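You operate a simulated robot arm through the tools that you are given. There is no shell and no other tool.

You are at the controls of a simulated robot arm. One attempt, no reset.

TASK
Brake the chest, then put both spare pins away in the pin drawer.
Fine: brake on before the drawer opens; shut it after. Where these are worked on the way, their far stop is far enough and under half their travel is too little: pin drawer.
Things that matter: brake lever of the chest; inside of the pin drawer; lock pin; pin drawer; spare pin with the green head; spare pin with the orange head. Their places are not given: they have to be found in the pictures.

Only the result counts: the job must be done as asked and must still hold three seconds after the hand-in. Knocking over, shifting, dropping, spilling or breaking anything else fails it.

THE ROBOT
A 7-joint arm with a two-finger parallel gripper, fixed in place. Base frame: the origin is on the floor under the middle of its stand, x ahead of it, y to its left, z up; the work surface is at about z = 98. Lengths are in cm, angles in rad, forces in N, time in s.
It reaches about 147.9 cm from its shoulder. Its first joint turns from -2.897 to 2.897 rad. Payload 4.4 kg.
Tool frame: the origin (TCP) lies between the finger pads and is the grasp point; the fingertips stand 2.3 cm ahead of it; z points along the fingers, y is the line along which they close. Largest opening 9.4 cm; finger width 3.8, thickness 1; the body of the gripper, 5.4 by 9.6 cm, starts 3.9 cm behind the TCP.
Orientation is that of the tool frame in the base frame, as [roll, pitch, yaw] about the fixed x, y, z axes, in that order (R = Rz(yaw) Ry(pitch) Rx(roll)). With the fingers straight down and closing along the base's y, the tool's x points along the base's -x, its y along +y and its z along -z.

THE INTERFACE
- The arm moves only by the tool arm_command. Its argument "motion" is a list that holds one entry, the list of rows, each a list of 7 numbers: the shift along the tool's x, y, z in cm, then the turn, a rotation vector about the tool's x, y, z in rad, then the closure, from 0 (fully open) to 1 (shut). In form: [[[x, y, z, rx, ry, rz, gripper], ...]]. A call has 1 to 20 rows; each row shifts and turns the commanded pose from where the row before left it, along the tool's axes as they then stand. A row lasts 0.2 s, in which the tool goes at most 5 cm and 0.15 rad; a call with a longer step from one row to the next is refused whole, and so is a gripper value outside its range. A pose out of reach is approached as far as the arm can. The call stops where the force on the tool passes 50 N (or 10 N more than at its start, if that is more) or the arm is blocked; 0.2 s more then pass. Each finger travels about 7.2 cm/s and halts on what it meets, pressing with about 30 N; the grip force reading is that of the motor and also rises with nothing between the fingers. The clock runs only during rows and for 0.2 s after the last one: add rows that do not move to give the fingers time. It gives the time, the measured TCP pose, the force on the tool (base axes), the opening and the grip force at its end, in the units of the frame above (readings bear some noise), with the torque about the TCP (base axes, N m) and any sound that the robot's microphone picked up.
- Cameras (640 x 400 px; columns grow to the right, rows downward): "scene" is fixed at [21.79, -50.15, 138.17]; the picture's right is [0.94, -0.35, 0.00], its down [-0.14, -0.37, -0.92] and it looks along [0.32, 0.86, -0.39] (base axes); focal length 318 px, centre (320, 200). "wrist" rides on the gripper at [8.6, 1.6, -7.4] in the tool frame; the picture's right is [-0.18, 0.98, 0.00], its down [-0.58, -0.11, -0.81] and it looks along [-0.79, -0.15, 0.59] (tool axes); focal length 243 px, centre (320, 200).
- camera(camera): a new picture of that camera. It takes no simulated time.
- measure_at(camera, pixels): there is no depth. For up to 12 entries [column, row, z] of the newest picture of that camera ("zoom" is the newest enlarged one), the place [x, y] in the base frame at which the ray of that pixel passes the height z, good to about 0.2 cm. It takes no simulated time.
- inspect(camera, box): a new picture of the part [left, top, right, bottom] of that camera's present view, enlarged. It takes no simulated time.
- hand_in(): hands the job in; it is judged then, once.

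Unless the task says otherwise, let go and move clear before handing in.

The tools are called by a JSON object that holds its "op" and its "data". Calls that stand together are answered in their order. arm_command: Moves the arm, as the interface text tells. Its arguments: {"type":"object","properties":{"motion":{"type":"array","items":{"type":"array","items":{"type":"array","items":{"type":"number"}}}}},"required":["motion"]} The other tools are called the same way: camera (camera) takes a picture; measure_at (camera, pixels) gives the place at which the rays of pixels pass given heights; inspect (camera, box) takes an enlarged picture of a part of a camera's view; hand_in () hands the job in.

At the start:

```text
time_s: 0.0
eef_pos: [66.3, 47.9, 128.88]
ee_rot: [3.139, 0.0, -3.141]
contact_force: [0.7, -0.3, -0.1]
ft_torque: [-0.01, -0.02, -0.03]
width: 9.38
grip_force: 0.0
```

scene: 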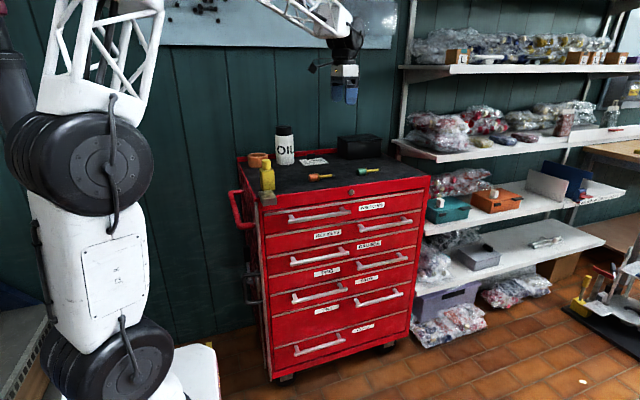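
wrist: 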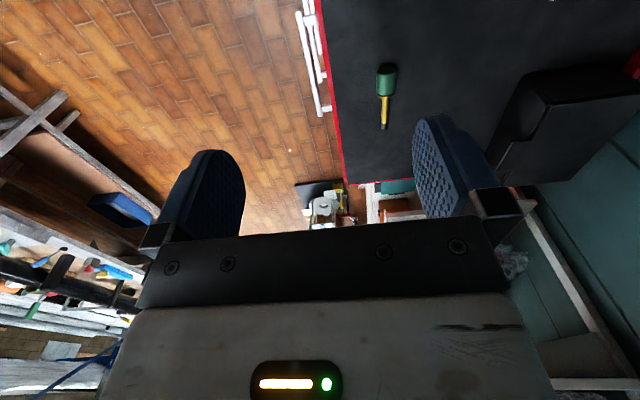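

The scene shows a red tool chest, with two spare pins on top near (320,177) and (367,171) and a brass-like piece at (267,198). I'll enlarge the chest to read the labels and find the brake and lock pin.

{"op": "inspect", "data": {"camera": "scene", "box": [230, 120, 440, 250]}}

{"op": "inspect", "data": {"camera": "scene", "box": [230, 240, 440, 390]}}

{"op": "inspect", "data": {"camera": "scene", "box": [225, 145, 305, 225]}}

```text
3.05 times, centred on (335, 185) of scene
```

zoom: 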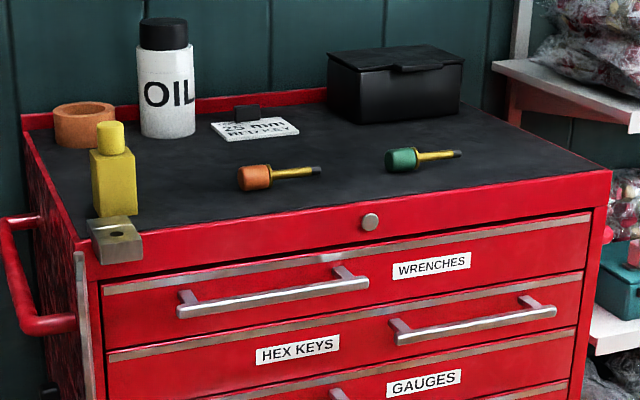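

```text
2.67 times, centred on (335, 315) of scene
```

zoom: 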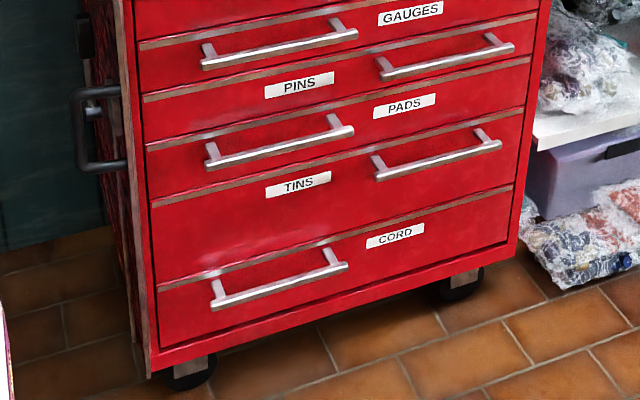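

```text
5.00 times, centred on (265, 185) of scene
```

zoom: 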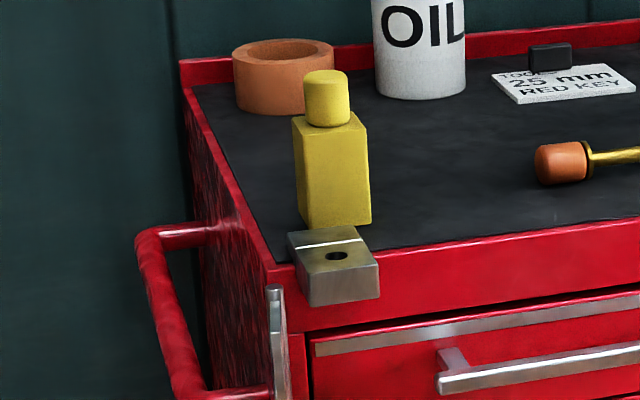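

The zooms show the PINS drawer is the fourth one down (handle on the right), a steel block with a hole at the front-left corner, and a black handle on the left side near (253,285). I need closer views of these and of the left side, to find the brake lever and lock pin.

{"op": "inspect", "data": {"camera": "scene", "box": [225, 215, 285, 315]}}

{"op": "inspect", "data": {"camera": "scene", "box": [290, 150, 400, 200]}}

{"op": "inspect", "data": {"camera": "scene", "box": [250, 340, 420, 395]}}

{"op": "inspect", "data": {"camera": "wrist", "box": [280, 0, 640, 220]}}

```text
4.00 times, centred on (255, 265) of scene
```

zoom: 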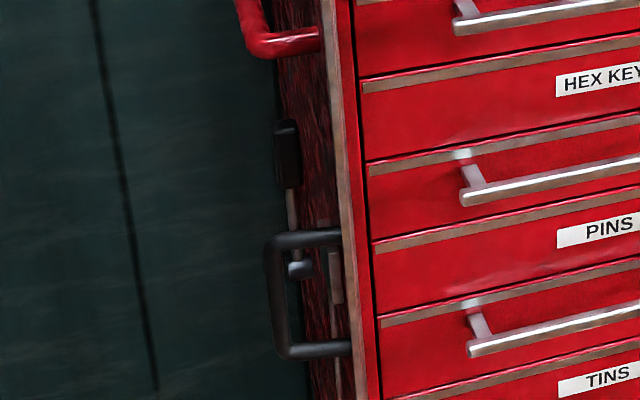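

```text
5.82 times, centred on (345, 175) of scene
```

zoom: 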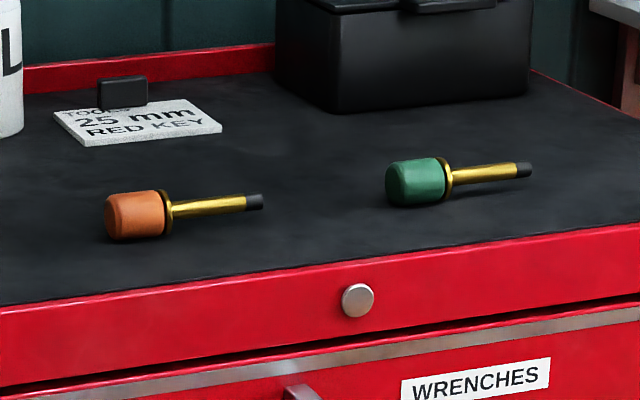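

```text
3.76 times, centred on (335, 368) of scene
```

zoom: 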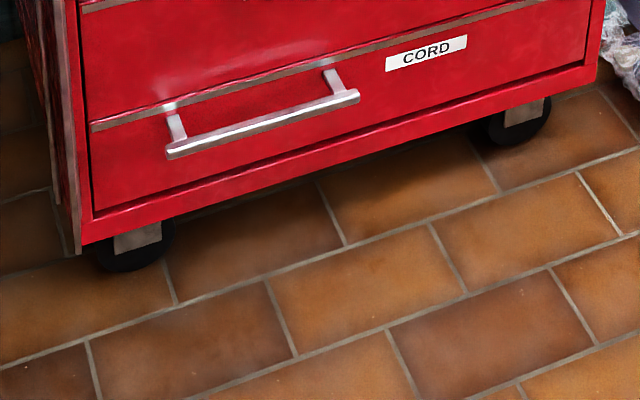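

```text
1.78 times, centred on (460, 110) of wrist
```

zoom: 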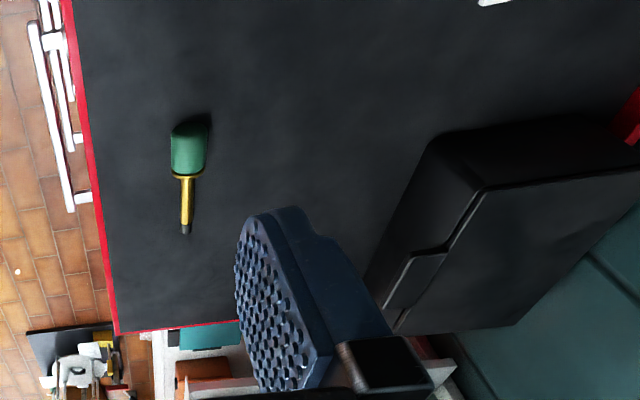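

The left side has a lever with a black grip at about (247,253), a rod below it, a bright stub at (250,282) and a hoop handle around it. I'll measure chest landmarks at several heights to get the geometry.

{"op": "measure_at", "data": {"camera": "scene", "pixels": [[262, 206, 98], [430, 178, 98], [238, 158, 98], [312, 178, 99], [333, 176, 99], [360, 173, 99], [380, 170, 99], [267, 198, 99], [275, 378, 8], [404, 340, 8]]}}

{"op": "inspect", "data": {"camera": "scene", "box": [232, 240, 272, 310]}}

{"op": "inspect", "data": {"camera": "scene", "box": [232, 300, 272, 390]}}

```text
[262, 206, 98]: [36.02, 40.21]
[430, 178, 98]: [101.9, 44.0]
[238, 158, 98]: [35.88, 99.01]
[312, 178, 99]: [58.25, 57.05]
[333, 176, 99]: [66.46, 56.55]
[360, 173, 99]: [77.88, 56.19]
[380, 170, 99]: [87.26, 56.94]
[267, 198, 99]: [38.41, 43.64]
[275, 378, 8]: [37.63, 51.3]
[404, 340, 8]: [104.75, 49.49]
```

```text
5.71 times, centred on (252, 275) of scene
```

zoom: 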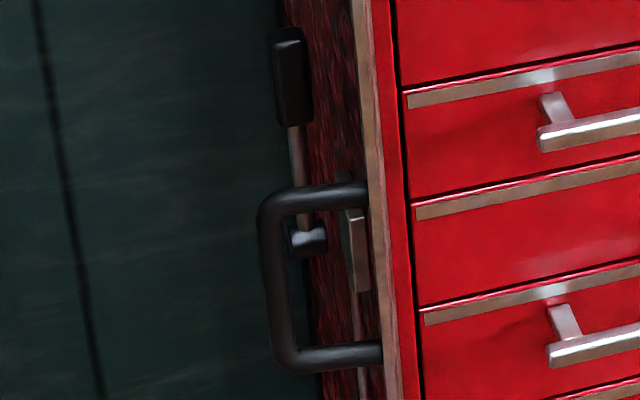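

```text
4.44 times, centred on (252, 345) of scene
```

zoom: 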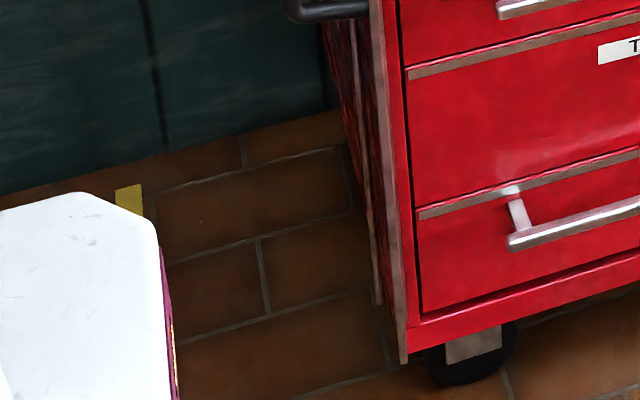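

The chest's left wall is at about x=36.5, and the lever (hub near pixel (250,282)) sits on it at roughly y≈70, z≈47–63. I'll move the arm back at its present height to view that side wall with the wrist camera.

{"op": "arm_command", "data": {"motion": [[[4.25, 1.85, 0, 0, 0, 0, 0], [4.25, 1.85, 0, 0, 0, 0, 0], [4.25, 1.85, 0, 0, 0, 0, 0], [4.25, 1.85, 0, 0, 0, 0, 0], [4.25, 1.85, 0, 0, 0, 0, 0], [4.25, 1.85, 0, 0, 0, 0, 0], [4.25, 1.85, 0, 0, 0, 0, 0], [4.25, 1.85, 0, 0, 0, 0, 0], [4.25, 1.85, 0, 0, 0, 0, 0], [4.25, 1.85, 0, 0, 0, 0, 0], [4.25, 1.85, 0, 0, 0, 0, 0], [0, 0, 0, 0, 0, 0, 0]]]}}

{"op": "camera", "data": {"camera": "wrist"}}

{"op": "camera", "data": {"camera": "scene"}}

```text
time_s: 2.6
eef_pos: [19.39, 68.45, 128.96]
ee_rot: [-3.141, 0.0, 3.141]
contact_force: [-0.3, 0.1, -0.3]
ft_torque: [0.04, -0.01, 0.04]
width: 9.39
grip_force: 0.1
```

```text
taken
```

wrist: 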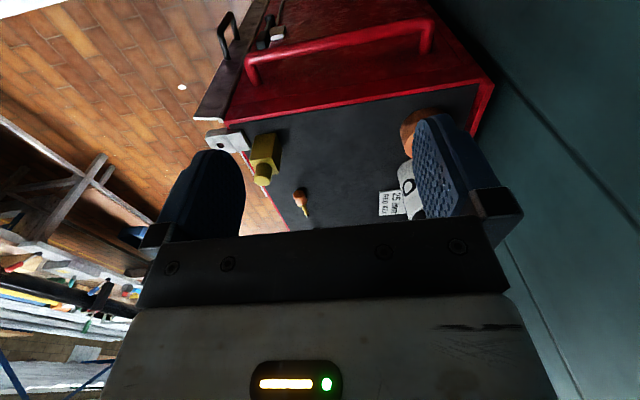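

```text
taken
```

scene: 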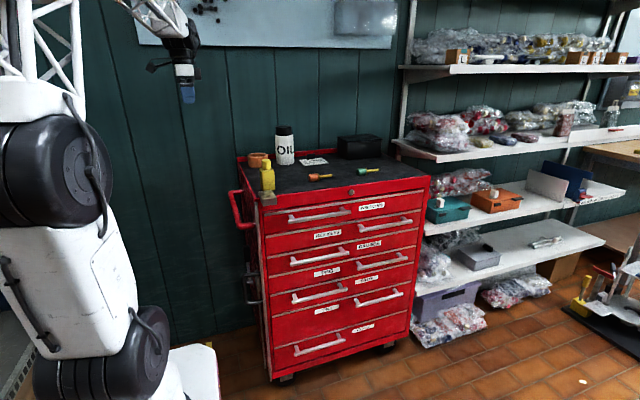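

The wrist view (inverted: image top is base-down) shows the hoop at (228,35) and the lever near (270,35) on the side wall. I'll back off a bit and go lower to see them face-on.

{"op": "arm_command", "data": {"motion": [[[1.2, 0.65, 4.4, 0, 0, 0, 0], [1.2, 0.65, 4.4, 0, 0, 0, 0], [1.2, 0.65, 4.4, 0, 0, 0, 0], [1.2, 0.65, 4.4, 0, 0, 0, 0], [1.2, 0.65, 4.4, 0, 0, 0, 0], [1.2, 0.65, 4.4, 0, 0, 0, 0], [1.2, 0.65, 4.4, 0, 0, 0, 0], [1.2, 0.65, 4.4, 0, 0, 0, 0], [1.2, 0.65, 4.4, 0, 0, 0, 0], [1.2, 0.65, 4.4, 0, 0, 0, 0], [0, 0, 0, 0, 0, 0, 0]]]}}

{"op": "camera", "data": {"camera": "wrist"}}

{"op": "camera", "data": {"camera": "scene"}}

```text
time_s: 5.2
eef_pos: [11.56, 75.35, 89.93]
ee_rot: [3.075, 0.005, 3.092]
contact_force: [-0.3, 0.0, 0.0]
ft_torque: [0.02, -0.01, -0.03]
width: 9.38
grip_force: 0.0
stopped in row 11: the arm was blocked; the commanded pose is now the measured one
```

```text
taken
```

wrist: 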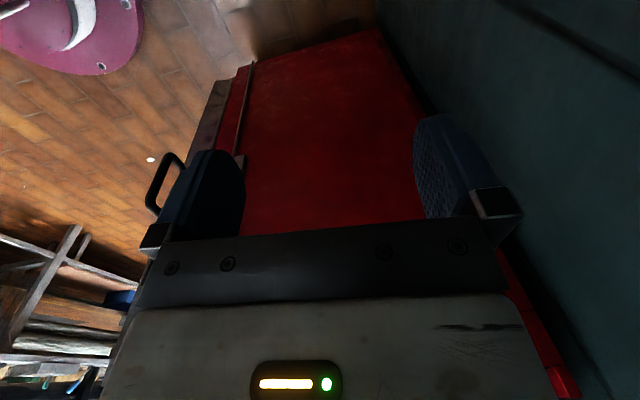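

```text
taken
```

scene: 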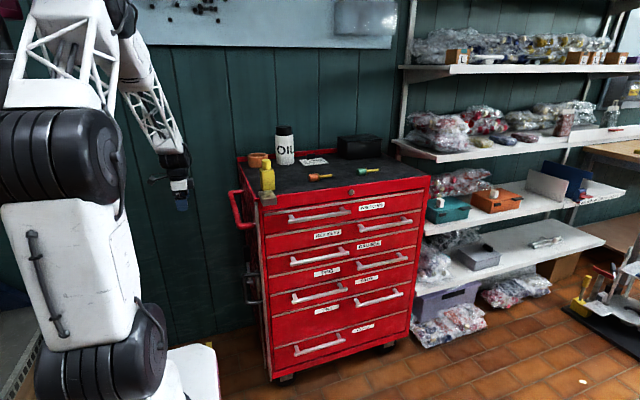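

The lever is now hidden behind the left finger, and the arm reached a limit rather than touching anything (force about 0). I'll straighten the tool, rise slightly and shift toward −y so the lever falls between the fingers in the view.

{"op": "arm_command", "data": {"motion": [[[0, 0, -4, 0.033, 0, -0.025, 0], [0, 0, -4, 0.033, 0, -0.025, 0], [0, -4, 0, 0, 0, 0, 0], [0, -4, 0, 0, 0, 0, 0], [0, -4, 0, 0, 0, 0, 0], [0, -4, 0, 0, 0, 0, 0], [0, 0, 0, 0, 0, 0, 0]]]}}

{"op": "camera", "data": {"camera": "wrist"}}

```text
time_s: 6.8
eef_pos: [10.74, 58.81, 96.65]
ee_rot: [-3.124, 0.003, -3.13]
contact_force: [0.5, -0.4, 0.4]
ft_torque: [-0.02, 0.0, -0.02]
width: 9.42
grip_force: 0.0
```

```text
taken
```

wrist: 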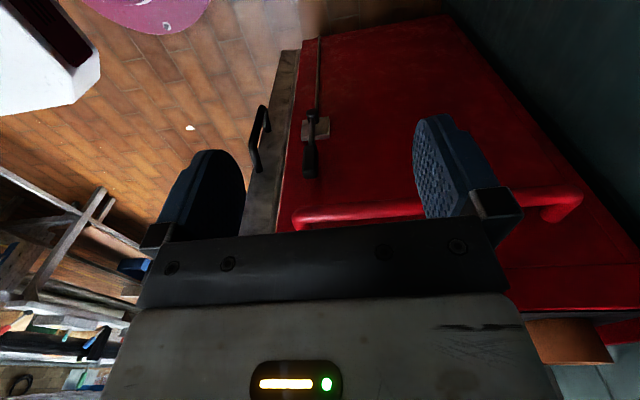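

{"op": "inspect", "data": {"camera": "wrist", "box": [230, 80, 370, 230]}}

{"op": "measure_at", "data": {"camera": "wrist", "pixels": [[311, 175, 75], [311, 175, 70], [313, 120, 62], [313, 120, 58], [255, 165, 70], [265, 110, 55], [300, 222, 85], [545, 215, 85]]}}

```text
2.67 times, centred on (300, 155) of wrist
```

zoom: 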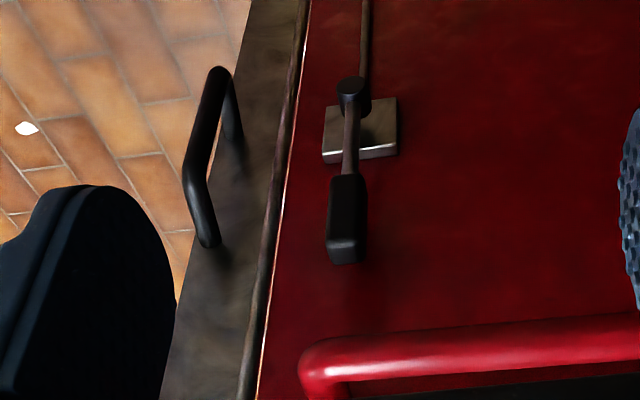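

```text
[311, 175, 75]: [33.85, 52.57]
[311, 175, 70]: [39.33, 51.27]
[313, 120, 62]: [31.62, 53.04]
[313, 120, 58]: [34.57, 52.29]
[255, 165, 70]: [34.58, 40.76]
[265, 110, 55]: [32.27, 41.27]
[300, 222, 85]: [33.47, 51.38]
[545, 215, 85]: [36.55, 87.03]
```

Now the lever is clear: grip end at wrist pixel (311,175), hub at (313,120), steel bracket behind it, with a long grey bar carrying the hoop at (260,140) forward of it. I'll triangulate by crossing the scene rays with these.

{"op": "measure_at", "data": {"camera": "scene", "pixels": [[246.2, 245.2, 79], [246.2, 245.2, 75], [247.6, 261.9, 72], [247.6, 261.9, 68], [249.7, 281.7, 64], [249.7, 281.7, 60], [242.4, 277.6, 68], [242.4, 277.6, 72], [262, 225, 85], [238, 228, 85], [230, 194, 85], [268, 198, 99.5]]}}

{"op": "measure_at", "data": {"camera": "wrist", "pixels": [[311, 175, 78], [312, 148, 72], [312, 148, 68], [311, 115, 62], [311, 115, 60], [311, 115, 58], [255, 170, 72], [250, 145, 70], [262, 108, 57], [300, 225, 88], [300, 225, 84], [545, 212, 86]]}}

```text
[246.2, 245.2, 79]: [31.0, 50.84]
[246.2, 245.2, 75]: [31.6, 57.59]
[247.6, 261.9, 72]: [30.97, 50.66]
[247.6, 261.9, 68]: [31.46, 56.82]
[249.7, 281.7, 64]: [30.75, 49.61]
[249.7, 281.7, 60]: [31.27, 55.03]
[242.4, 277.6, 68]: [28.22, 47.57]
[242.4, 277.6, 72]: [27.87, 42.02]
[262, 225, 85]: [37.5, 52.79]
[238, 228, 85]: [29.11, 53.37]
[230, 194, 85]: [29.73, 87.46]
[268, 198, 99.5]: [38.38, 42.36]
```

```text
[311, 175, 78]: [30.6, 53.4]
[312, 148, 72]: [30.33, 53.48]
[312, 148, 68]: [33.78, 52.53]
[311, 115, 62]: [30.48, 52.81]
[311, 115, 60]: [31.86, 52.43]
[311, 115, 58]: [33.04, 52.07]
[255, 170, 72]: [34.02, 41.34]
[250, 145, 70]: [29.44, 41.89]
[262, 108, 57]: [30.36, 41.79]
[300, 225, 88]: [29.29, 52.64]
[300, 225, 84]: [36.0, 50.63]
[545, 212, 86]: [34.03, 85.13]
```

The lever is located: hub at about (31, 52.8, 61.5), grip z 70–78 at (31, 53); hoop at (28–29, 42, 57–72); tow bar at x≈29, z≈86, y 52–87. Before touching anything I want to find the lock pin, so I'll rise and look down on the block at the front-left corner.

{"op": "arm_command", "data": {"motion": [[[0, 0, -4.5, 0, 0, 0, 0], [0, 0, -4.5, 0, 0, 0, 0], [0, 0, -4.5, 0, 0, 0, 0], [0, 0, -4.5, 0, 0, 0, 0], [0, 0, -4.5, 0, 0, 0, 0], [0, 0, -4.5, 0, 0, 0, 0], [-4, -2, 0, 0, 0, 0, 0], [-4, -2, 0, 0, 0, 0, 0], [-4, -2, 0, 0, 0, 0, 0], [-4, -2, 0, 0, 0, 0, 0], [0, 0, 0, 0, 0, 0, 0]]]}}

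{"op": "camera", "data": {"camera": "wrist"}}

```text
time_s: 9.2
eef_pos: [26.56, 51.3, 124.89]
ee_rot: [-3.141, 0.006, -3.127]
contact_force: [-0.2, -0.6, 0.2]
ft_torque: [0.0, 0.04, 0.04]
width: 9.38
grip_force: 0.0
```

```text
taken
```

wrist: 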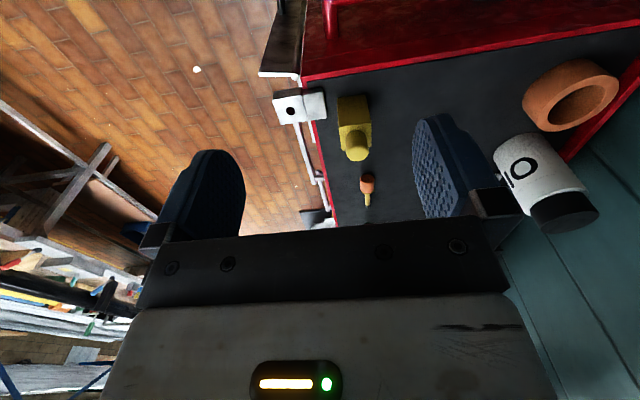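

{"op": "inspect", "data": {"camera": "wrist", "box": [240, 40, 400, 240]}}

{"op": "inspect", "data": {"camera": "scene", "box": [250, 160, 290, 220]}}

{"op": "inspect", "data": {"camera": "wrist", "box": [220, 0, 420, 120]}}

```text
2.00 times, centred on (320, 140) of wrist
```

zoom: 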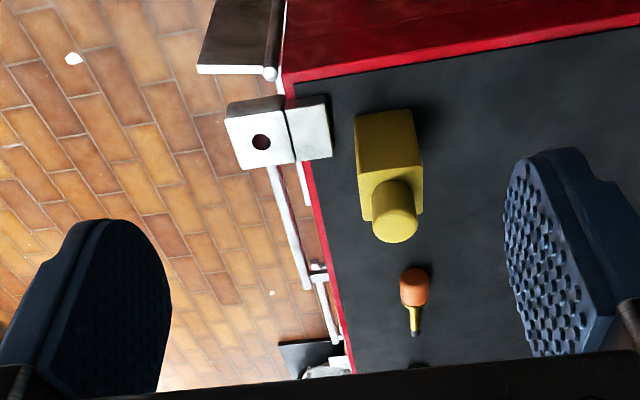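

```text
6.67 times, centred on (270, 190) of scene
```

zoom: 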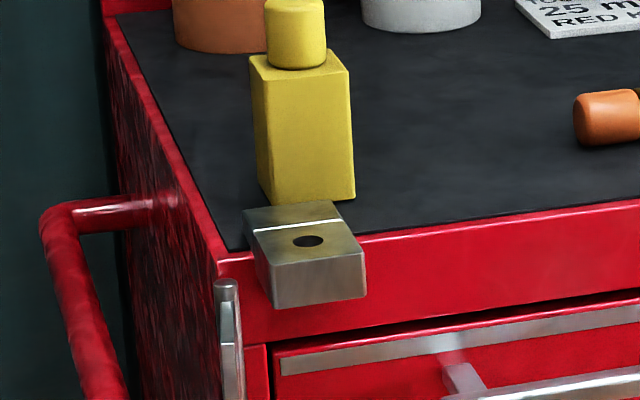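

```text
3.20 times, centred on (320, 60) of wrist
```

zoom: 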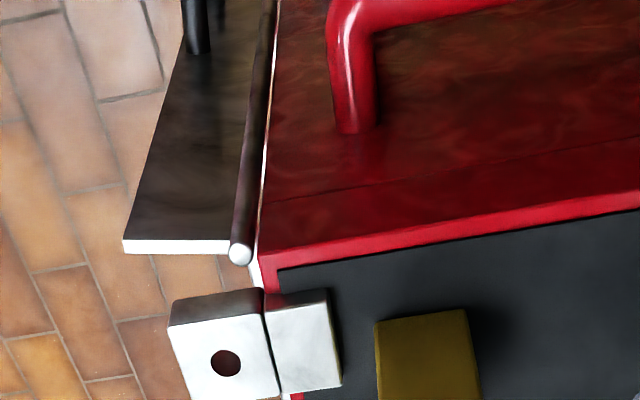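

The grey bar is hinged open at the front-left edge and the block's hole (pixel (291,110)) is empty, so I still haven't found the lock pin. I'll zoom in on the front-panel knob, the card and the rest of the scene.

{"op": "inspect", "data": {"camera": "scene", "box": [330, 175, 375, 205]}}

{"op": "inspect", "data": {"camera": "scene", "box": [235, 120, 345, 190]}}

{"op": "inspect", "data": {"camera": "scene", "box": [410, 100, 640, 260]}}

{"op": "inspect", "data": {"camera": "scene", "box": [400, 230, 640, 400]}}

```text
13.33 times, centred on (352, 190) of scene
```

zoom: 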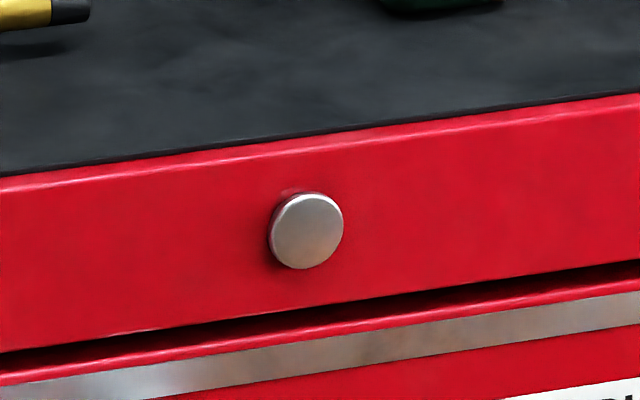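

```text
5.71 times, centred on (290, 155) of scene
```

zoom: 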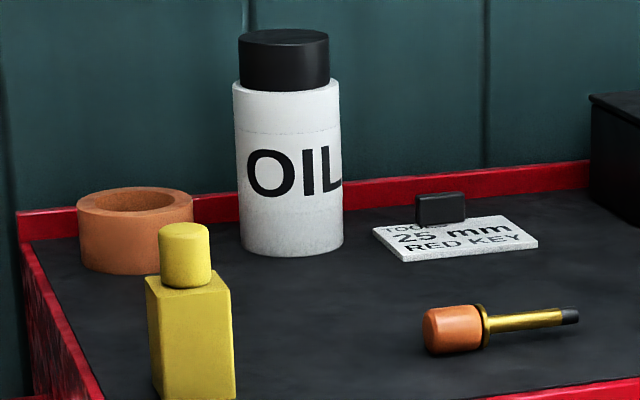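

```text
2.50 times, centred on (525, 180) of scene
```

zoom: 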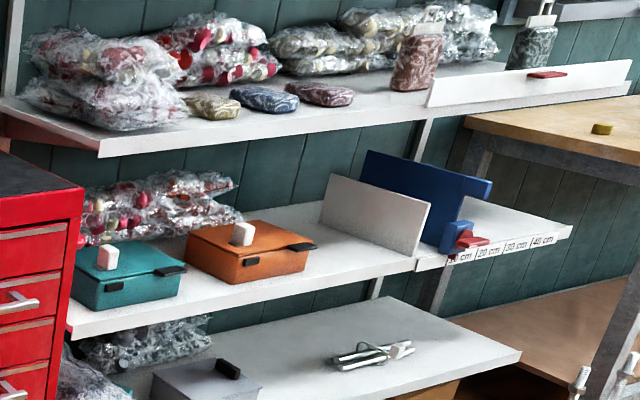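

```text
2.35 times, centred on (520, 315) of scene
```

zoom: 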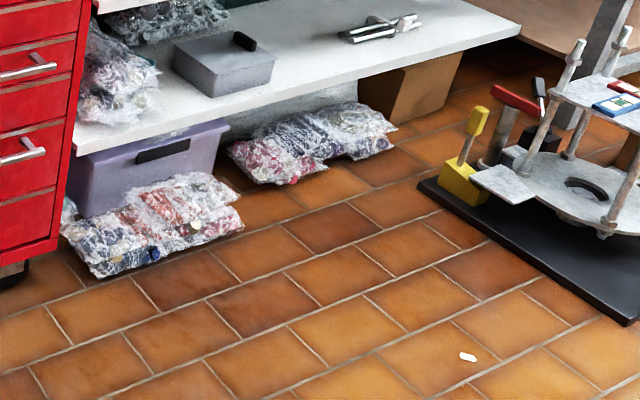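

No lock pin is visible loose anywhere, so it may be stored elsewhere; the bar is open and doesn't cross the drawers. I'll go on to the brake lever: back away from the chest and tilt the tool about 57° so the fingers point forward at the wall.

{"op": "arm_command", "data": {"motion": [[[2.9, 0.4, 2.5, 0, 0, 0, 0], [2.9, 0.4, 2.5, 0, 0, 0, 0], [2.9, 0.4, 2.5, 0, 0, 0, 0], [2.9, 0.4, 2.5, 0, 0, 0, 0], [0, 0, 0, 0, -0.143, 0, 0], [0, 0, 0, 0, -0.143, 0, 0], [0, 0, 0, 0, -0.143, 0, 0], [0, 0, 0, 0, -0.143, 0, 0], [0, 0, 0, 0, -0.143, 0, 0], [0, 0, 0, 0, -0.143, 0, 0], [0, 0, 0, 0, -0.143, 0, 0], [0, 0, 0, 0, 0, 0, 0]]]}}

{"op": "camera", "data": {"camera": "wrist"}}

{"op": "camera", "data": {"camera": "scene"}}

```text
time_s: 12.0
eef_pos: [21.43, 51.31, 119.88]
ee_rot: [2.978, 0.999, 2.896]
contact_force: [-0.3, -0.8, 0.3]
ft_torque: [0.01, 0.01, 0.04]
width: 9.4
grip_force: 0.0
stopped in row 12: the arm was blocked; the commanded pose is now the measured one
```

```text
taken
```

wrist: 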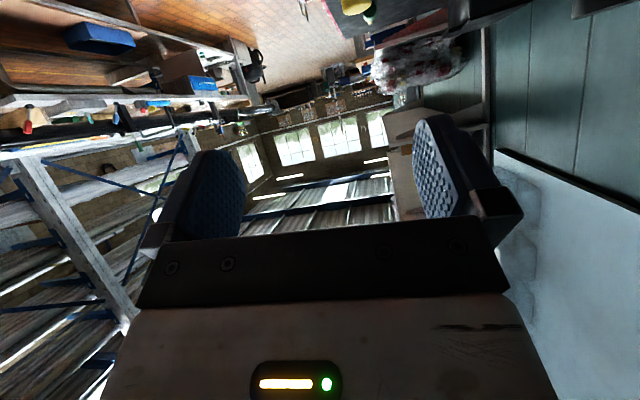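

```text
taken
```

scene: 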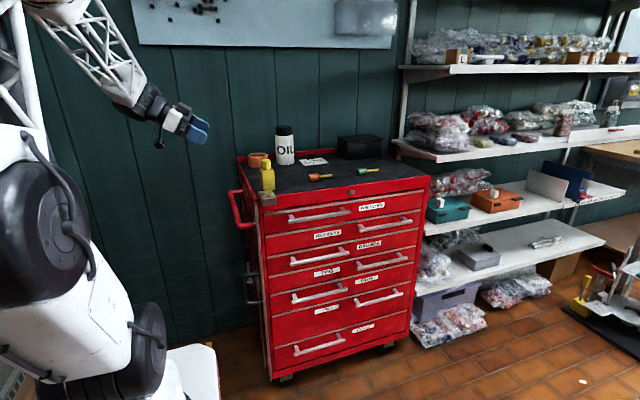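

The block was a wrist-roll limit: the tool ended rotated +0.13 about its own axis, with no contact force. I'll roll the tool about +90° in the free direction, which also puts the camera on the +y side looking back at the lever.

{"op": "arm_command", "data": {"motion": [[[0, 0, 0, 0, 0, 0.144, 1], [0, 0, 0, 0, 0, 0.144, 1], [0, 0, 0, 0, 0, 0.144, 1], [0, 0, 0, 0, 0, 0.144, 1], [0, 0, 0, 0, 0, 0.144, 1], [0, 0, 0, 0, 0, 0.144, 1], [0, 0, 0, 0, 0, 0.144, 1], [0, 0, 0, 0, 0, 0.144, 1], [0, 0, 0, 0, 0, 0.144, 1], [0, 0, 0, 0, 0, 0.144, 1], [0, 0, 0, 0, 0, 0, 1]]]}}

{"op": "camera", "data": {"camera": "wrist"}}

{"op": "camera", "data": {"camera": "scene"}}

```text
time_s: 14.1
eef_pos: [21.61, 55.43, 124.97]
ee_rot: [2.148, 0.198, 1.643]
contact_force: [0.0, -0.7, -0.1]
ft_torque: [0.01, -0.02, 0.0]
width: 0.0
grip_force: 30.0
out of reach, approached as far as the arm can: row 9, 10
stopped in row 10: the arm was blocked; the commanded pose is now the measured one
```

```text
taken
```

wrist: 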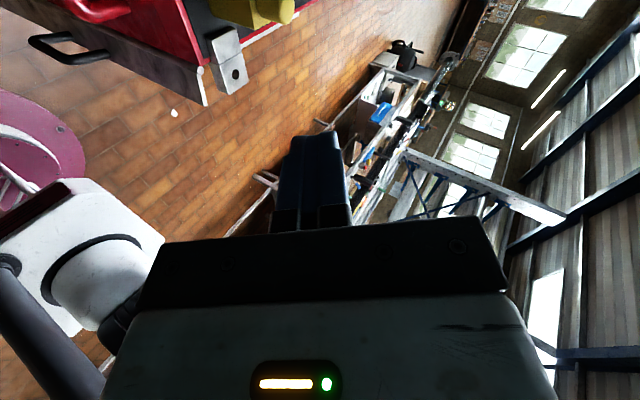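

```text
taken
```

scene: 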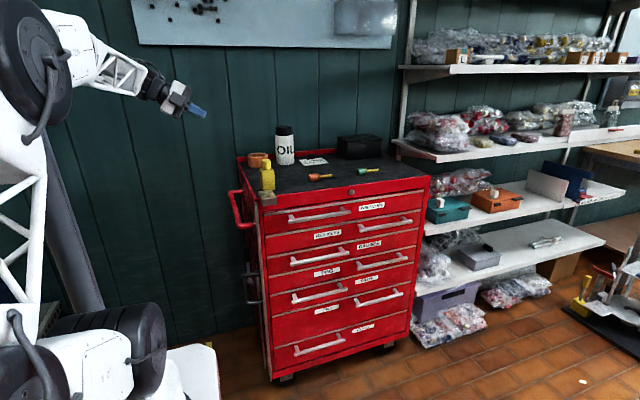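

The tool points the right way (z ≈ (0.84,−0.05,−0.54)), but this pose is at the edge of what the arm can do. A smaller tilt should be enough if I touch low on the lever, so I'll undo the roll and halve the tilt to about 0.5 rad.

{"op": "arm_command", "data": {"motion": [[[0, 0, 0, 0, 0.04, -0.14, 1], [0, 0, 0, 0, 0.04, -0.14, 1], [0, 0, 0, 0, 0.04, -0.14, 1], [0, 0, 0, 0, 0.04, -0.14, 1], [0, 0, 0, 0, 0, -0.14, 1], [0, 0, 0, 0, 0, -0.14, 1], [0, 0, 0, 0, 0, -0.14, 1], [0, 0, 0, 0, 0, -0.14, 1], [0, 0, 0, 0, 0.1, -0.1, 1], [0, 0, 0, 0, 0.1, -0.1, 1], [0, 0, 0, 0, 0.1, 0, 1], [0, 0, 0, 0, 0.1, 0, 1], [0, 0, 0, 0, 0, 0, 1]]]}}

{"op": "camera", "data": {"camera": "scene"}}

```text
time_s: 16.9
eef_pos: [21.64, 55.54, 124.76]
ee_rot: [3.026, 0.529, -3.137]
contact_force: [-0.3, -0.1, 0.1]
ft_torque: [0.01, 0.01, 0.02]
width: 0.01
grip_force: 29.8
```

```text
taken
```

scene: 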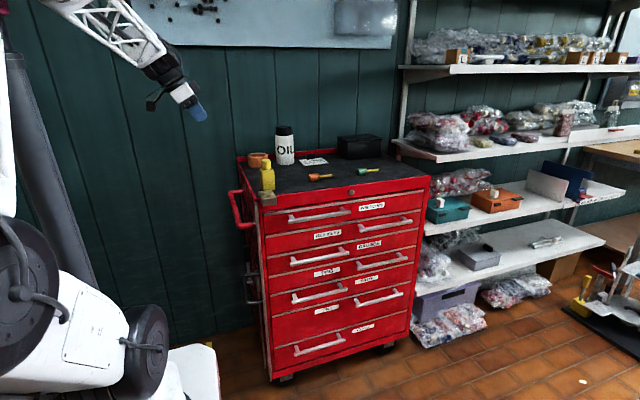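

Now the tool holds at a tilt of 0.53 rad. I'll straighten the small roll error and descend outside the tow bar, checking reach as I go.

{"op": "arm_command", "data": {"motion": [[[0, 0, 0, 0.11, 0, 0, 1], [2.5, -0.56, 2.89, 0, 0, 0, 1], [2.5, -0.56, 2.89, 0, 0, 0, 1], [2.5, -0.56, 2.89, 0, 0, 0, 1], [2.5, -0.56, 2.89, 0, 0, 0, 1], [2.5, -0.56, 2.89, 0, 0, 0, 1], [2.5, -0.56, 2.89, 0, 0, 0, 1], [2.5, -0.56, 2.89, 0, 0, 0, 1], [2.5, -0.56, 2.89, 0, 0, 0, 1], [0, 0, 0, 0, 0, 0, 1]]]}}

{"op": "camera", "data": {"camera": "scene"}}

{"op": "camera", "data": {"camera": "wrist"}}

```text
time_s: 19.1
eef_pos: [16.21, 51.17, 94.86]
ee_rot: [3.129, 0.53, -3.139]
contact_force: [0.3, -0.4, 0.3]
ft_torque: [0.0, 0.02, 0.01]
width: 0.0
grip_force: 30.2
```

```text
taken
```

scene: 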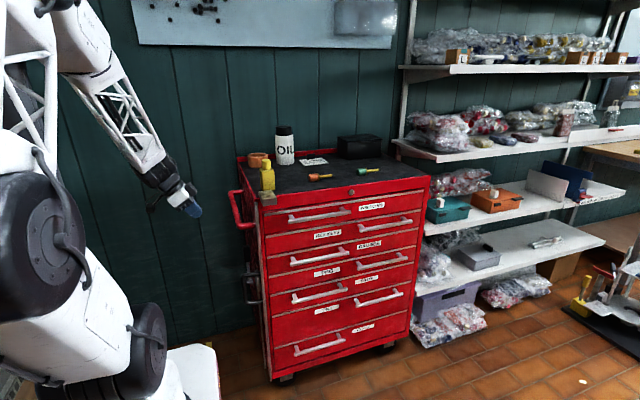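

```text
taken
```

wrist: 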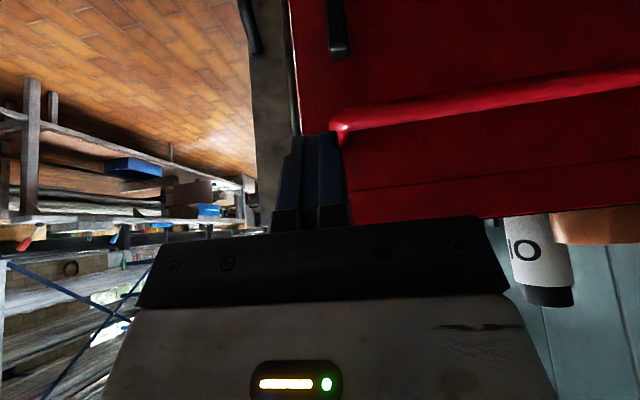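

This pose works freely at (16.2, 51.2, 94.9). I'll add some tilt (to about 0.75 rad) for clearance under the tow bar, and shift to y≈48.5.

{"op": "arm_command", "data": {"motion": [[[0, -0.9, 0, 0, -0.075, 0, 1], [0, -0.9, 0, 0, -0.075, 0, 1], [0, -0.9, 0, 0, -0.075, 0, 1], [0, 0, 0, 0, 0, 0, 1]]]}}

{"op": "camera", "data": {"camera": "wrist"}}

```text
time_s: 20.3
eef_pos: [18.91, 49.37, 97.1]
ee_rot: [3.076, 0.758, 3.054]
contact_force: [-0.5, 0.8, -0.2]
ft_torque: [0.02, -0.01, -0.03]
width: 0.01
grip_force: 29.3
stopped in row 4: the arm was blocked; the commanded pose is now the measured one
```

```text
taken
```

wrist: 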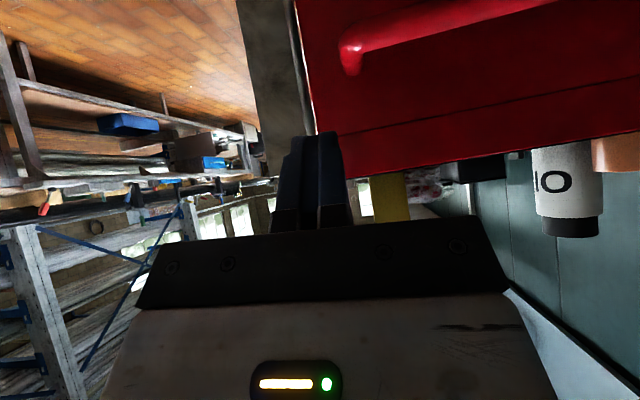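

The limit eases as x grows, so I'll approach on a line with larger x: straighten the small roll and descend to a standoff at about (22.5, 48.9, 82), 10 cm short of the lever's side.

{"op": "arm_command", "data": {"motion": [[[1.94, -0.12, 3.36, 0, 0, -0.016, 1], [1.94, -0.12, 3.36, 0, 0, -0.016, 1], [1.94, -0.12, 3.36, 0, 0, -0.016, 1], [1.94, -0.12, 3.36, 0, 0, -0.016, 1], [0, 0, 0, 0, 0, 0, 1]]]}}

{"op": "camera", "data": {"camera": "wrist"}}

{"op": "camera", "data": {"camera": "scene"}}

```text
time_s: 21.5
eef_pos: [21.61, 49.5, 81.96]
ee_rot: [3.139, 0.76, -3.126]
contact_force: [-0.3, 0.1, 0.1]
ft_torque: [0.02, 0.01, 0.0]
width: 0.0
grip_force: 30.2
```

```text
taken
```

wrist: 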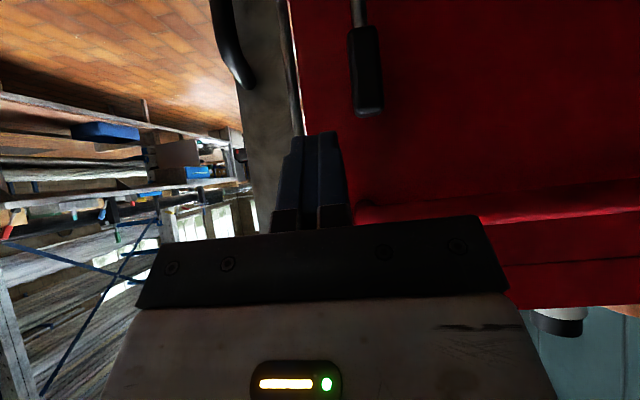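

```text
taken
```

scene: 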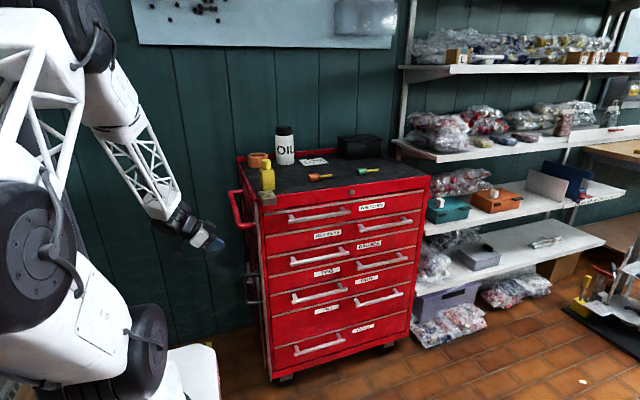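

I can see the lever grip ending at (367,112), to the right of the fingertips at (320,135), and the hoop at (235,50). Let me verify the grip position from this view before closing in.

{"op": "measure_at", "data": {"camera": "wrist", "pixels": [[367, 112, 77], [367, 112, 78], [350, 112, 77.5], [384, 112, 77.5], [350, 35, 70], [350, 35, 71], [380, 28, 70], [243, 88, 72], [243, 88, 71]]}}

{"op": "inspect", "data": {"camera": "wrist", "box": [220, 0, 420, 220]}}

```text
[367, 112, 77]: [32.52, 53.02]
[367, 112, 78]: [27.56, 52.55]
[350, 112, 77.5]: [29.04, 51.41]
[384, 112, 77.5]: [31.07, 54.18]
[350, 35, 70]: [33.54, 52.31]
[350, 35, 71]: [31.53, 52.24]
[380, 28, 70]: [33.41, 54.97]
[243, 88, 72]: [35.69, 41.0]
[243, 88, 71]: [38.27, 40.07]
```

```text
1.82 times, centred on (320, 110) of wrist
```

zoom: 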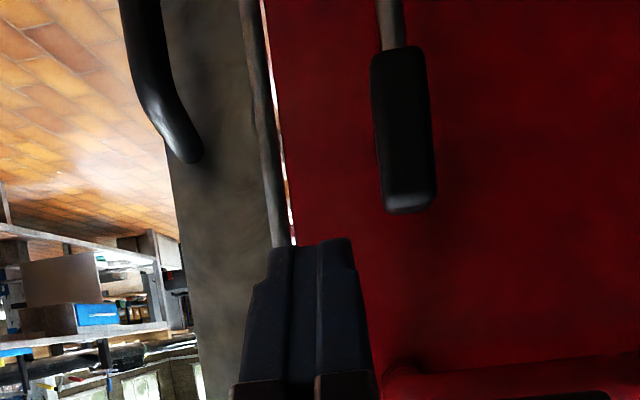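

The grip spans y≈51.8–54.4 and z≈70.5–77.5, and the closed fingers (y 48.5–50.5) will pass just in front of it. I'll advance along the fingers about 10.5 cm to bring the tips beside the grip.

{"op": "arm_command", "data": {"motion": [[[-0.15, -0.1, 2.6, 0, 0, 0, 1], [-0.15, -0.1, 2.6, 0, 0, 0, 1], [-0.15, -0.1, 2.6, 0, 0, 0, 1], [-0.15, 0, 2.6, 0, 0, 0, 1], [0, 0, 0, 0, 0, 0, 1]]]}}

{"op": "camera", "data": {"camera": "wrist"}}

{"op": "inspect", "data": {"camera": "scene", "box": [200, 200, 290, 310]}}

```text
time_s: 22.7
eef_pos: [29.47, 49.12, 75.03]
ee_rot: [3.138, 0.761, -3.128]
contact_force: [-0.3, -0.2, 0.0]
ft_torque: [-0.04, 0.02, 0.0]
width: 0.02
grip_force: 29.9
```

```text
taken
```

wrist: 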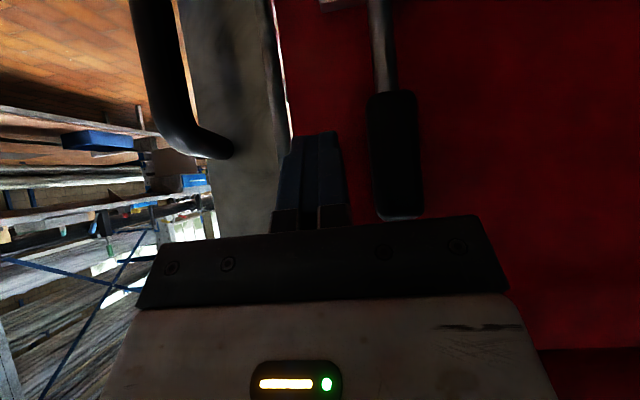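

```text
3.64 times, centred on (245, 255) of scene
```

zoom: 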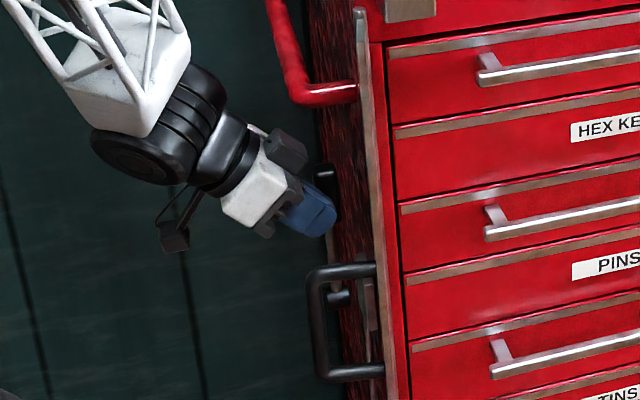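

The fingertips sit just in front of the grip, whose lower half shows at (393,150) on the right of the fingers. Now I'll push gently toward +y in small steps, watching the force.

{"op": "arm_command", "data": {"motion": [[[0, 0.8, 0, 0, 0, 0, 1], [0, 0.7, 0, 0, 0, 0, 1], [0, 0.4, 0, 0, 0, 0, 1], [0, 0.4, 0, 0, 0, 0, 1], [0, 0, 0, 0, 0, 0, 1]]]}}

{"op": "camera", "data": {"camera": "wrist"}}

```text
time_s: 23.9
eef_pos: [29.3, 51.55, 74.96]
ee_rot: [3.139, 0.758, -3.128]
contact_force: [0.5, -3.5, -0.3]
ft_torque: [0.0, 0.01, -0.02]
width: 0.03
grip_force: 30.2
```

```text
taken
```

wrist: 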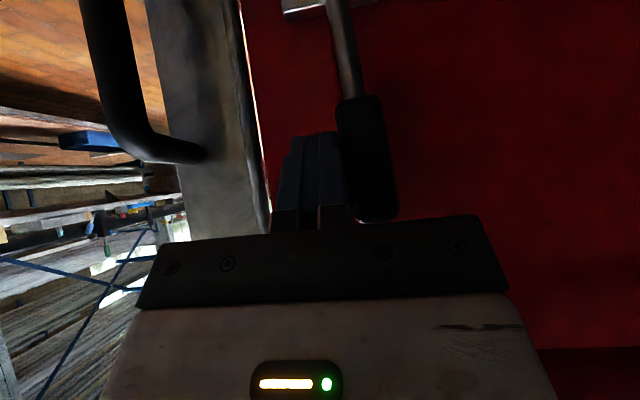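

The lever swings toward +y with only about 3.5 N, so this direction is free. I'll follow its arc to roughly 50° and watch for the stop.

{"op": "arm_command", "data": {"motion": [[[0.1, 1.13, 0.11, 0, 0, 0, 1], [0.1, 1.13, 0.11, 0, 0, 0, 1], [0.1, 1.13, 0.11, 0, 0, 0, 1], [0.1, 1.13, 0.11, 0, 0, 0, 1], [0.1, 1.13, 0.11, 0, 0, 0, 1], [0.46, 0.93, 0.48, 0, 0, 0, 1], [0.46, 0.93, 0.48, 0, 0, 0, 1], [0.46, 0.93, 0.48, 0, 0, 0, 1], [0, 0, 0, 0, 0, 0, 1]]]}}

{"op": "camera", "data": {"camera": "wrist"}}

{"op": "inspect", "data": {"camera": "scene", "box": [200, 200, 290, 310]}}

```text
time_s: 25.9
eef_pos: [29.16, 59.96, 72.3]
ee_rot: [3.139, 0.76, -3.127]
contact_force: [0.2, 0.0, -0.4]
ft_torque: [-0.01, -0.04, -0.02]
width: 0.0
grip_force: 30.4
```

```text
taken
```

wrist: 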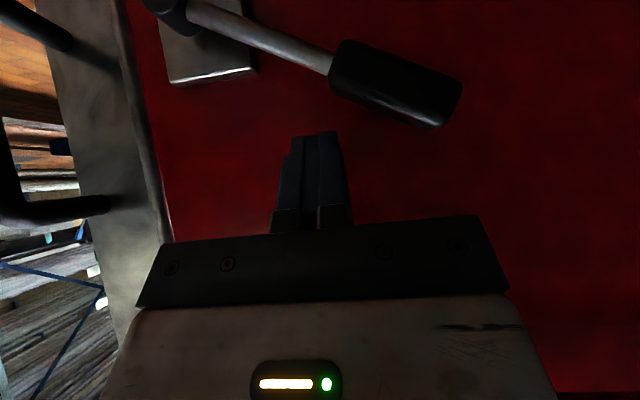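

```text
3.64 times, centred on (245, 255) of scene
```

zoom: 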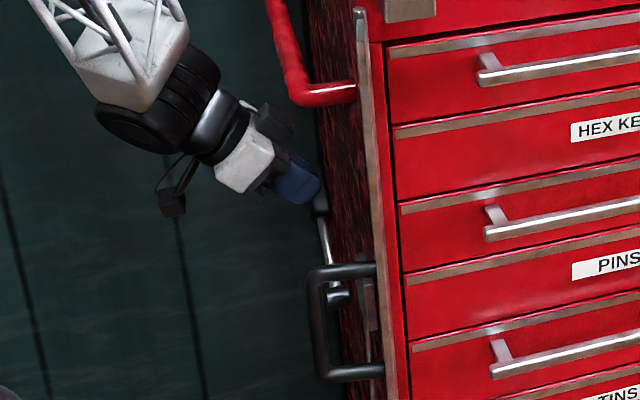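

The lever has swung ahead of the finger to about 70° from vertical (hub (175,15) to grip end (440,105)) and isn't touching it. I'll follow it and press down gently to see whether it's at its stop.

{"op": "arm_command", "data": {"motion": [[[0.67, 0.7, 0.7, 0, 0, 0, 1], [0.67, 0.7, 0.7, 0, 0, 0, 1], [0.67, 0.7, 0.7, 0, 0, 0, 1], [0.35, 0.2, 0.36, 0, 0, 0, 1], [0.35, 0.2, 0.36, 0, 0, 0, 1], [0, 0, 0, 0, 0, 0, 1]]]}}

{"op": "camera", "data": {"camera": "wrist"}}

```text
time_s: 26.6
eef_pos: [29.04, 61.22, 70.14]
ee_rot: [3.139, 0.765, -3.129]
contact_force: [-22.7, -37.1, 39.6]
ft_torque: [-0.39, 0.02, -0.2]
width: 0.01
grip_force: 29.6
stopped in row 3: the force on the tool passed its limit at 89 N (the readings are from after the stop); the commanded pose is now the measured one
```

```text
taken
```

wrist: 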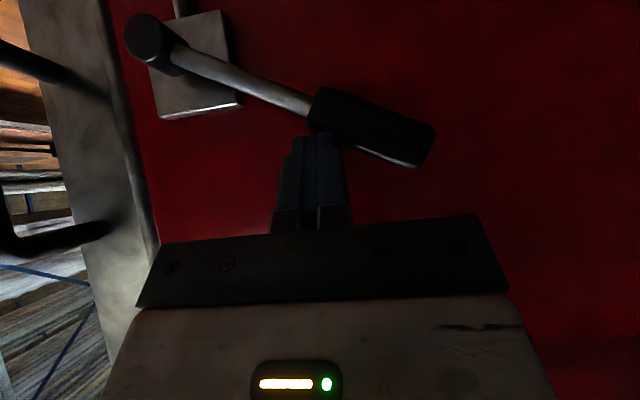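

The lever is hard against its far stop (force rose to 89 N with no further swing), so it's fully over. I'll back the finger off immediately and retreat, then check that the lever stays.

{"op": "arm_command", "data": {"motion": [[[-1.0, -1.5, -1.2, 0, 0, 0, 1], [-0.5, -1, -2.5, 0, 0, 0, 1], [0, 0, -3.5, 0, 0, 0, 1], [0, 0, -3.5, 0, 0, 0, 1], [0, 0, 0, 0, 0, 0, 1]]]}}

{"op": "camera", "data": {"camera": "wrist"}}

{"op": "inspect", "data": {"camera": "scene", "box": [200, 200, 290, 310]}}

{"op": "camera", "data": {"camera": "scene"}}

```text
time_s: 27.8
eef_pos: [22.8, 58.8, 78.73]
ee_rot: [3.141, 0.761, -3.128]
contact_force: [-0.4, -0.6, -0.2]
ft_torque: [0.0, -0.02, 0.0]
width: 0.01
grip_force: 29.9
```

```text
taken
```

wrist: 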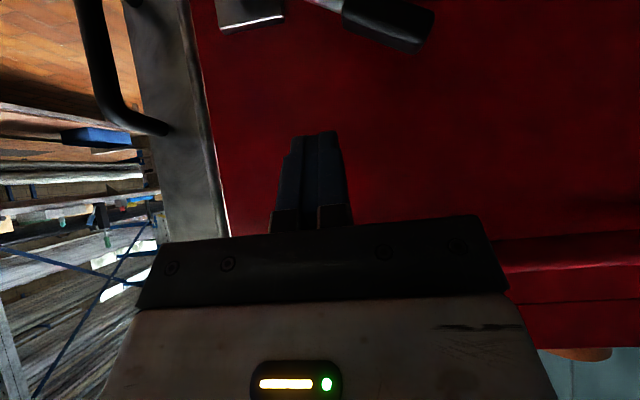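

```text
3.64 times, centred on (245, 255) of scene
```

zoom: 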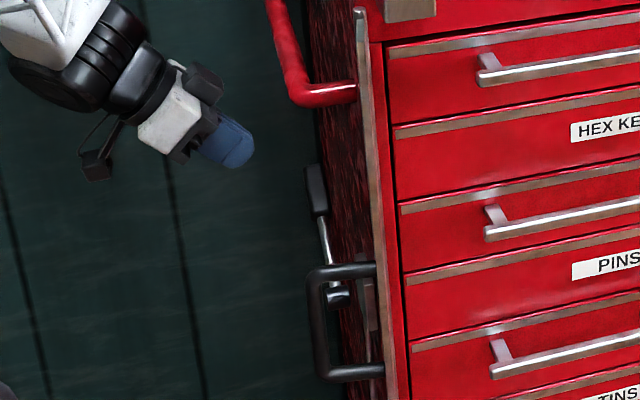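

```text
taken
```

scene: 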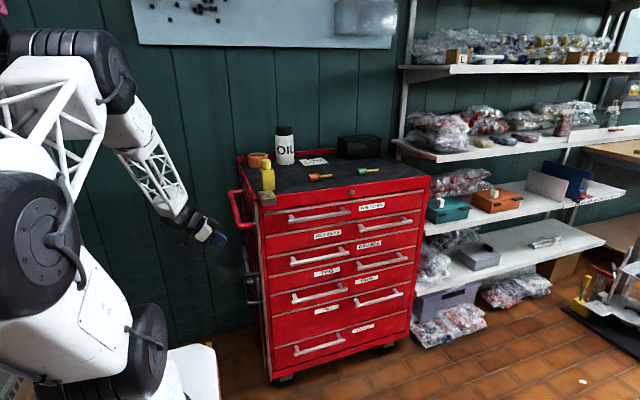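

The lever stays over at its far stop (grip at scene (244,252) leaning back) and the chest hasn't moved. I'll retreat outward and rise while straightening the tool, and meanwhile measure the chest front and the PINS handle.

{"op": "arm_command", "data": {"motion": [[[0, 0, -3, 0, 0, 0, 1], [0, 0, -3, 0, 0, 0, 1], [-2.07, 0, -2.17, 0, 0.1, 0, 1], [-2.45, 0, -3.16, 0, 0.1, 0, 1], [-2.12, 0, -3.39, 0, 0.1, 0, 1], [-1.78, 0, -3.58, 0, 0.1, 0, 1], [-1.41, 0, -3.74, 0, 0.1, 0, 1], [-1.03, 0, -3.86, 0, 0.13, 0, 1], [-0.52, 0, -3.97, 0, 0.13, 0, 1], [0, 0, -4.5, 0, 0, 0, 1], [0, 0, -4.5, 0, 0, 0, 1], [0, 0, -4.5, 0, 0, 0, 1], [0, 0, 0, 0, 0, 0, 1]]]}}

{"op": "camera", "data": {"camera": "wrist"}}

{"op": "measure_at", "data": {"camera": "scene", "pixels": [[430.7, 175.8, 98], [256.3, 201.4, 98], [356.7, 266.3, 65], [408, 258.8, 65], [356.7, 266.3, 60], [408, 258.8, 60], [356.7, 266.3, 70], [408, 258.8, 70]]}}

{"op": "inspect", "data": {"camera": "scene", "box": [300, 225, 430, 300]}}

```text
time_s: 28.8
eef_pos: [19.43, 50.27, 73.51]
ee_rot: [-2.904, 0.579, -3.028]
contact_force: [-0.7, 0.5, -0.2]
ft_torque: [-0.04, -0.01, 0.0]
width: 0.01
grip_force: 29.5
stopped in row 4: the arm was blocked; the commanded pose is now the measured one
```

```text
taken
```

wrist: 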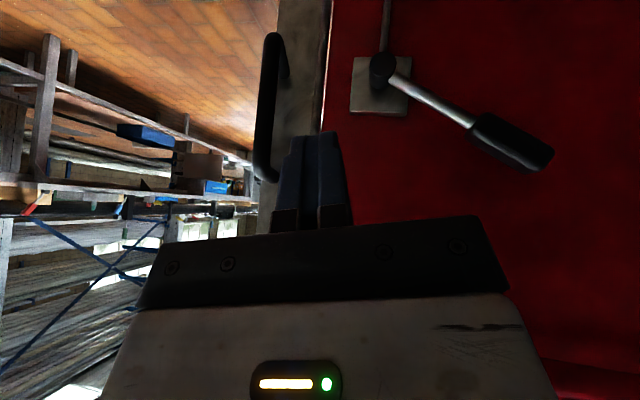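

```text
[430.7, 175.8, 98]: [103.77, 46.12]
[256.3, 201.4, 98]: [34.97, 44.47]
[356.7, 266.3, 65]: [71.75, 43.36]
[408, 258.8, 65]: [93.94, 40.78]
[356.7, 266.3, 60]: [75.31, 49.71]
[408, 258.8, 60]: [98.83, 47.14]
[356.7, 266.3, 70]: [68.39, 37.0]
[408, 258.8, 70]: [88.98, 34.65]
```

```text
4.92 times, centred on (365, 262) of scene
```

zoom: 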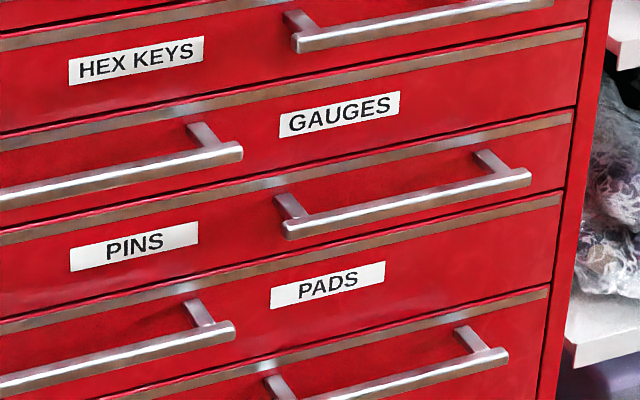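

The retreat ran into a joint limit again and the arm sagged to (19.4, 50.3, 73.5) without touching anything. The view does show the lever clearly over at its stop (hub (383,65) to grip end (545,160)). I'll move slightly toward +x and up, correcting the orientation.

{"op": "arm_command", "data": {"motion": [[[-3.2, 0, -0.3, -0.09, 0, 0.05, 1], [-1.64, 0, -2.5, -0.085, 0, 0.045, 1], [0, 0, 0, 0, 0, 0, 1]]]}}

{"op": "camera", "data": {"camera": "scene"}}

```text
time_s: 29.6
eef_pos: [21.56, 51.0, 78.6]
ee_rot: [3.142, 0.587, -3.132]
contact_force: [0.3, 0.6, 0.1]
ft_torque: [0.0, 0.0, -0.01]
width: 0.0
grip_force: 29.8
```

```text
taken
```

scene: 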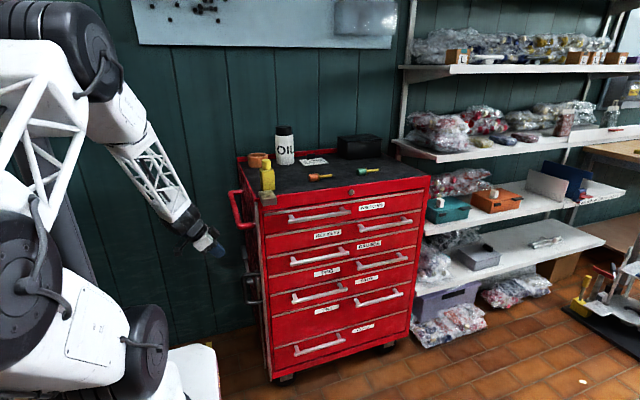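

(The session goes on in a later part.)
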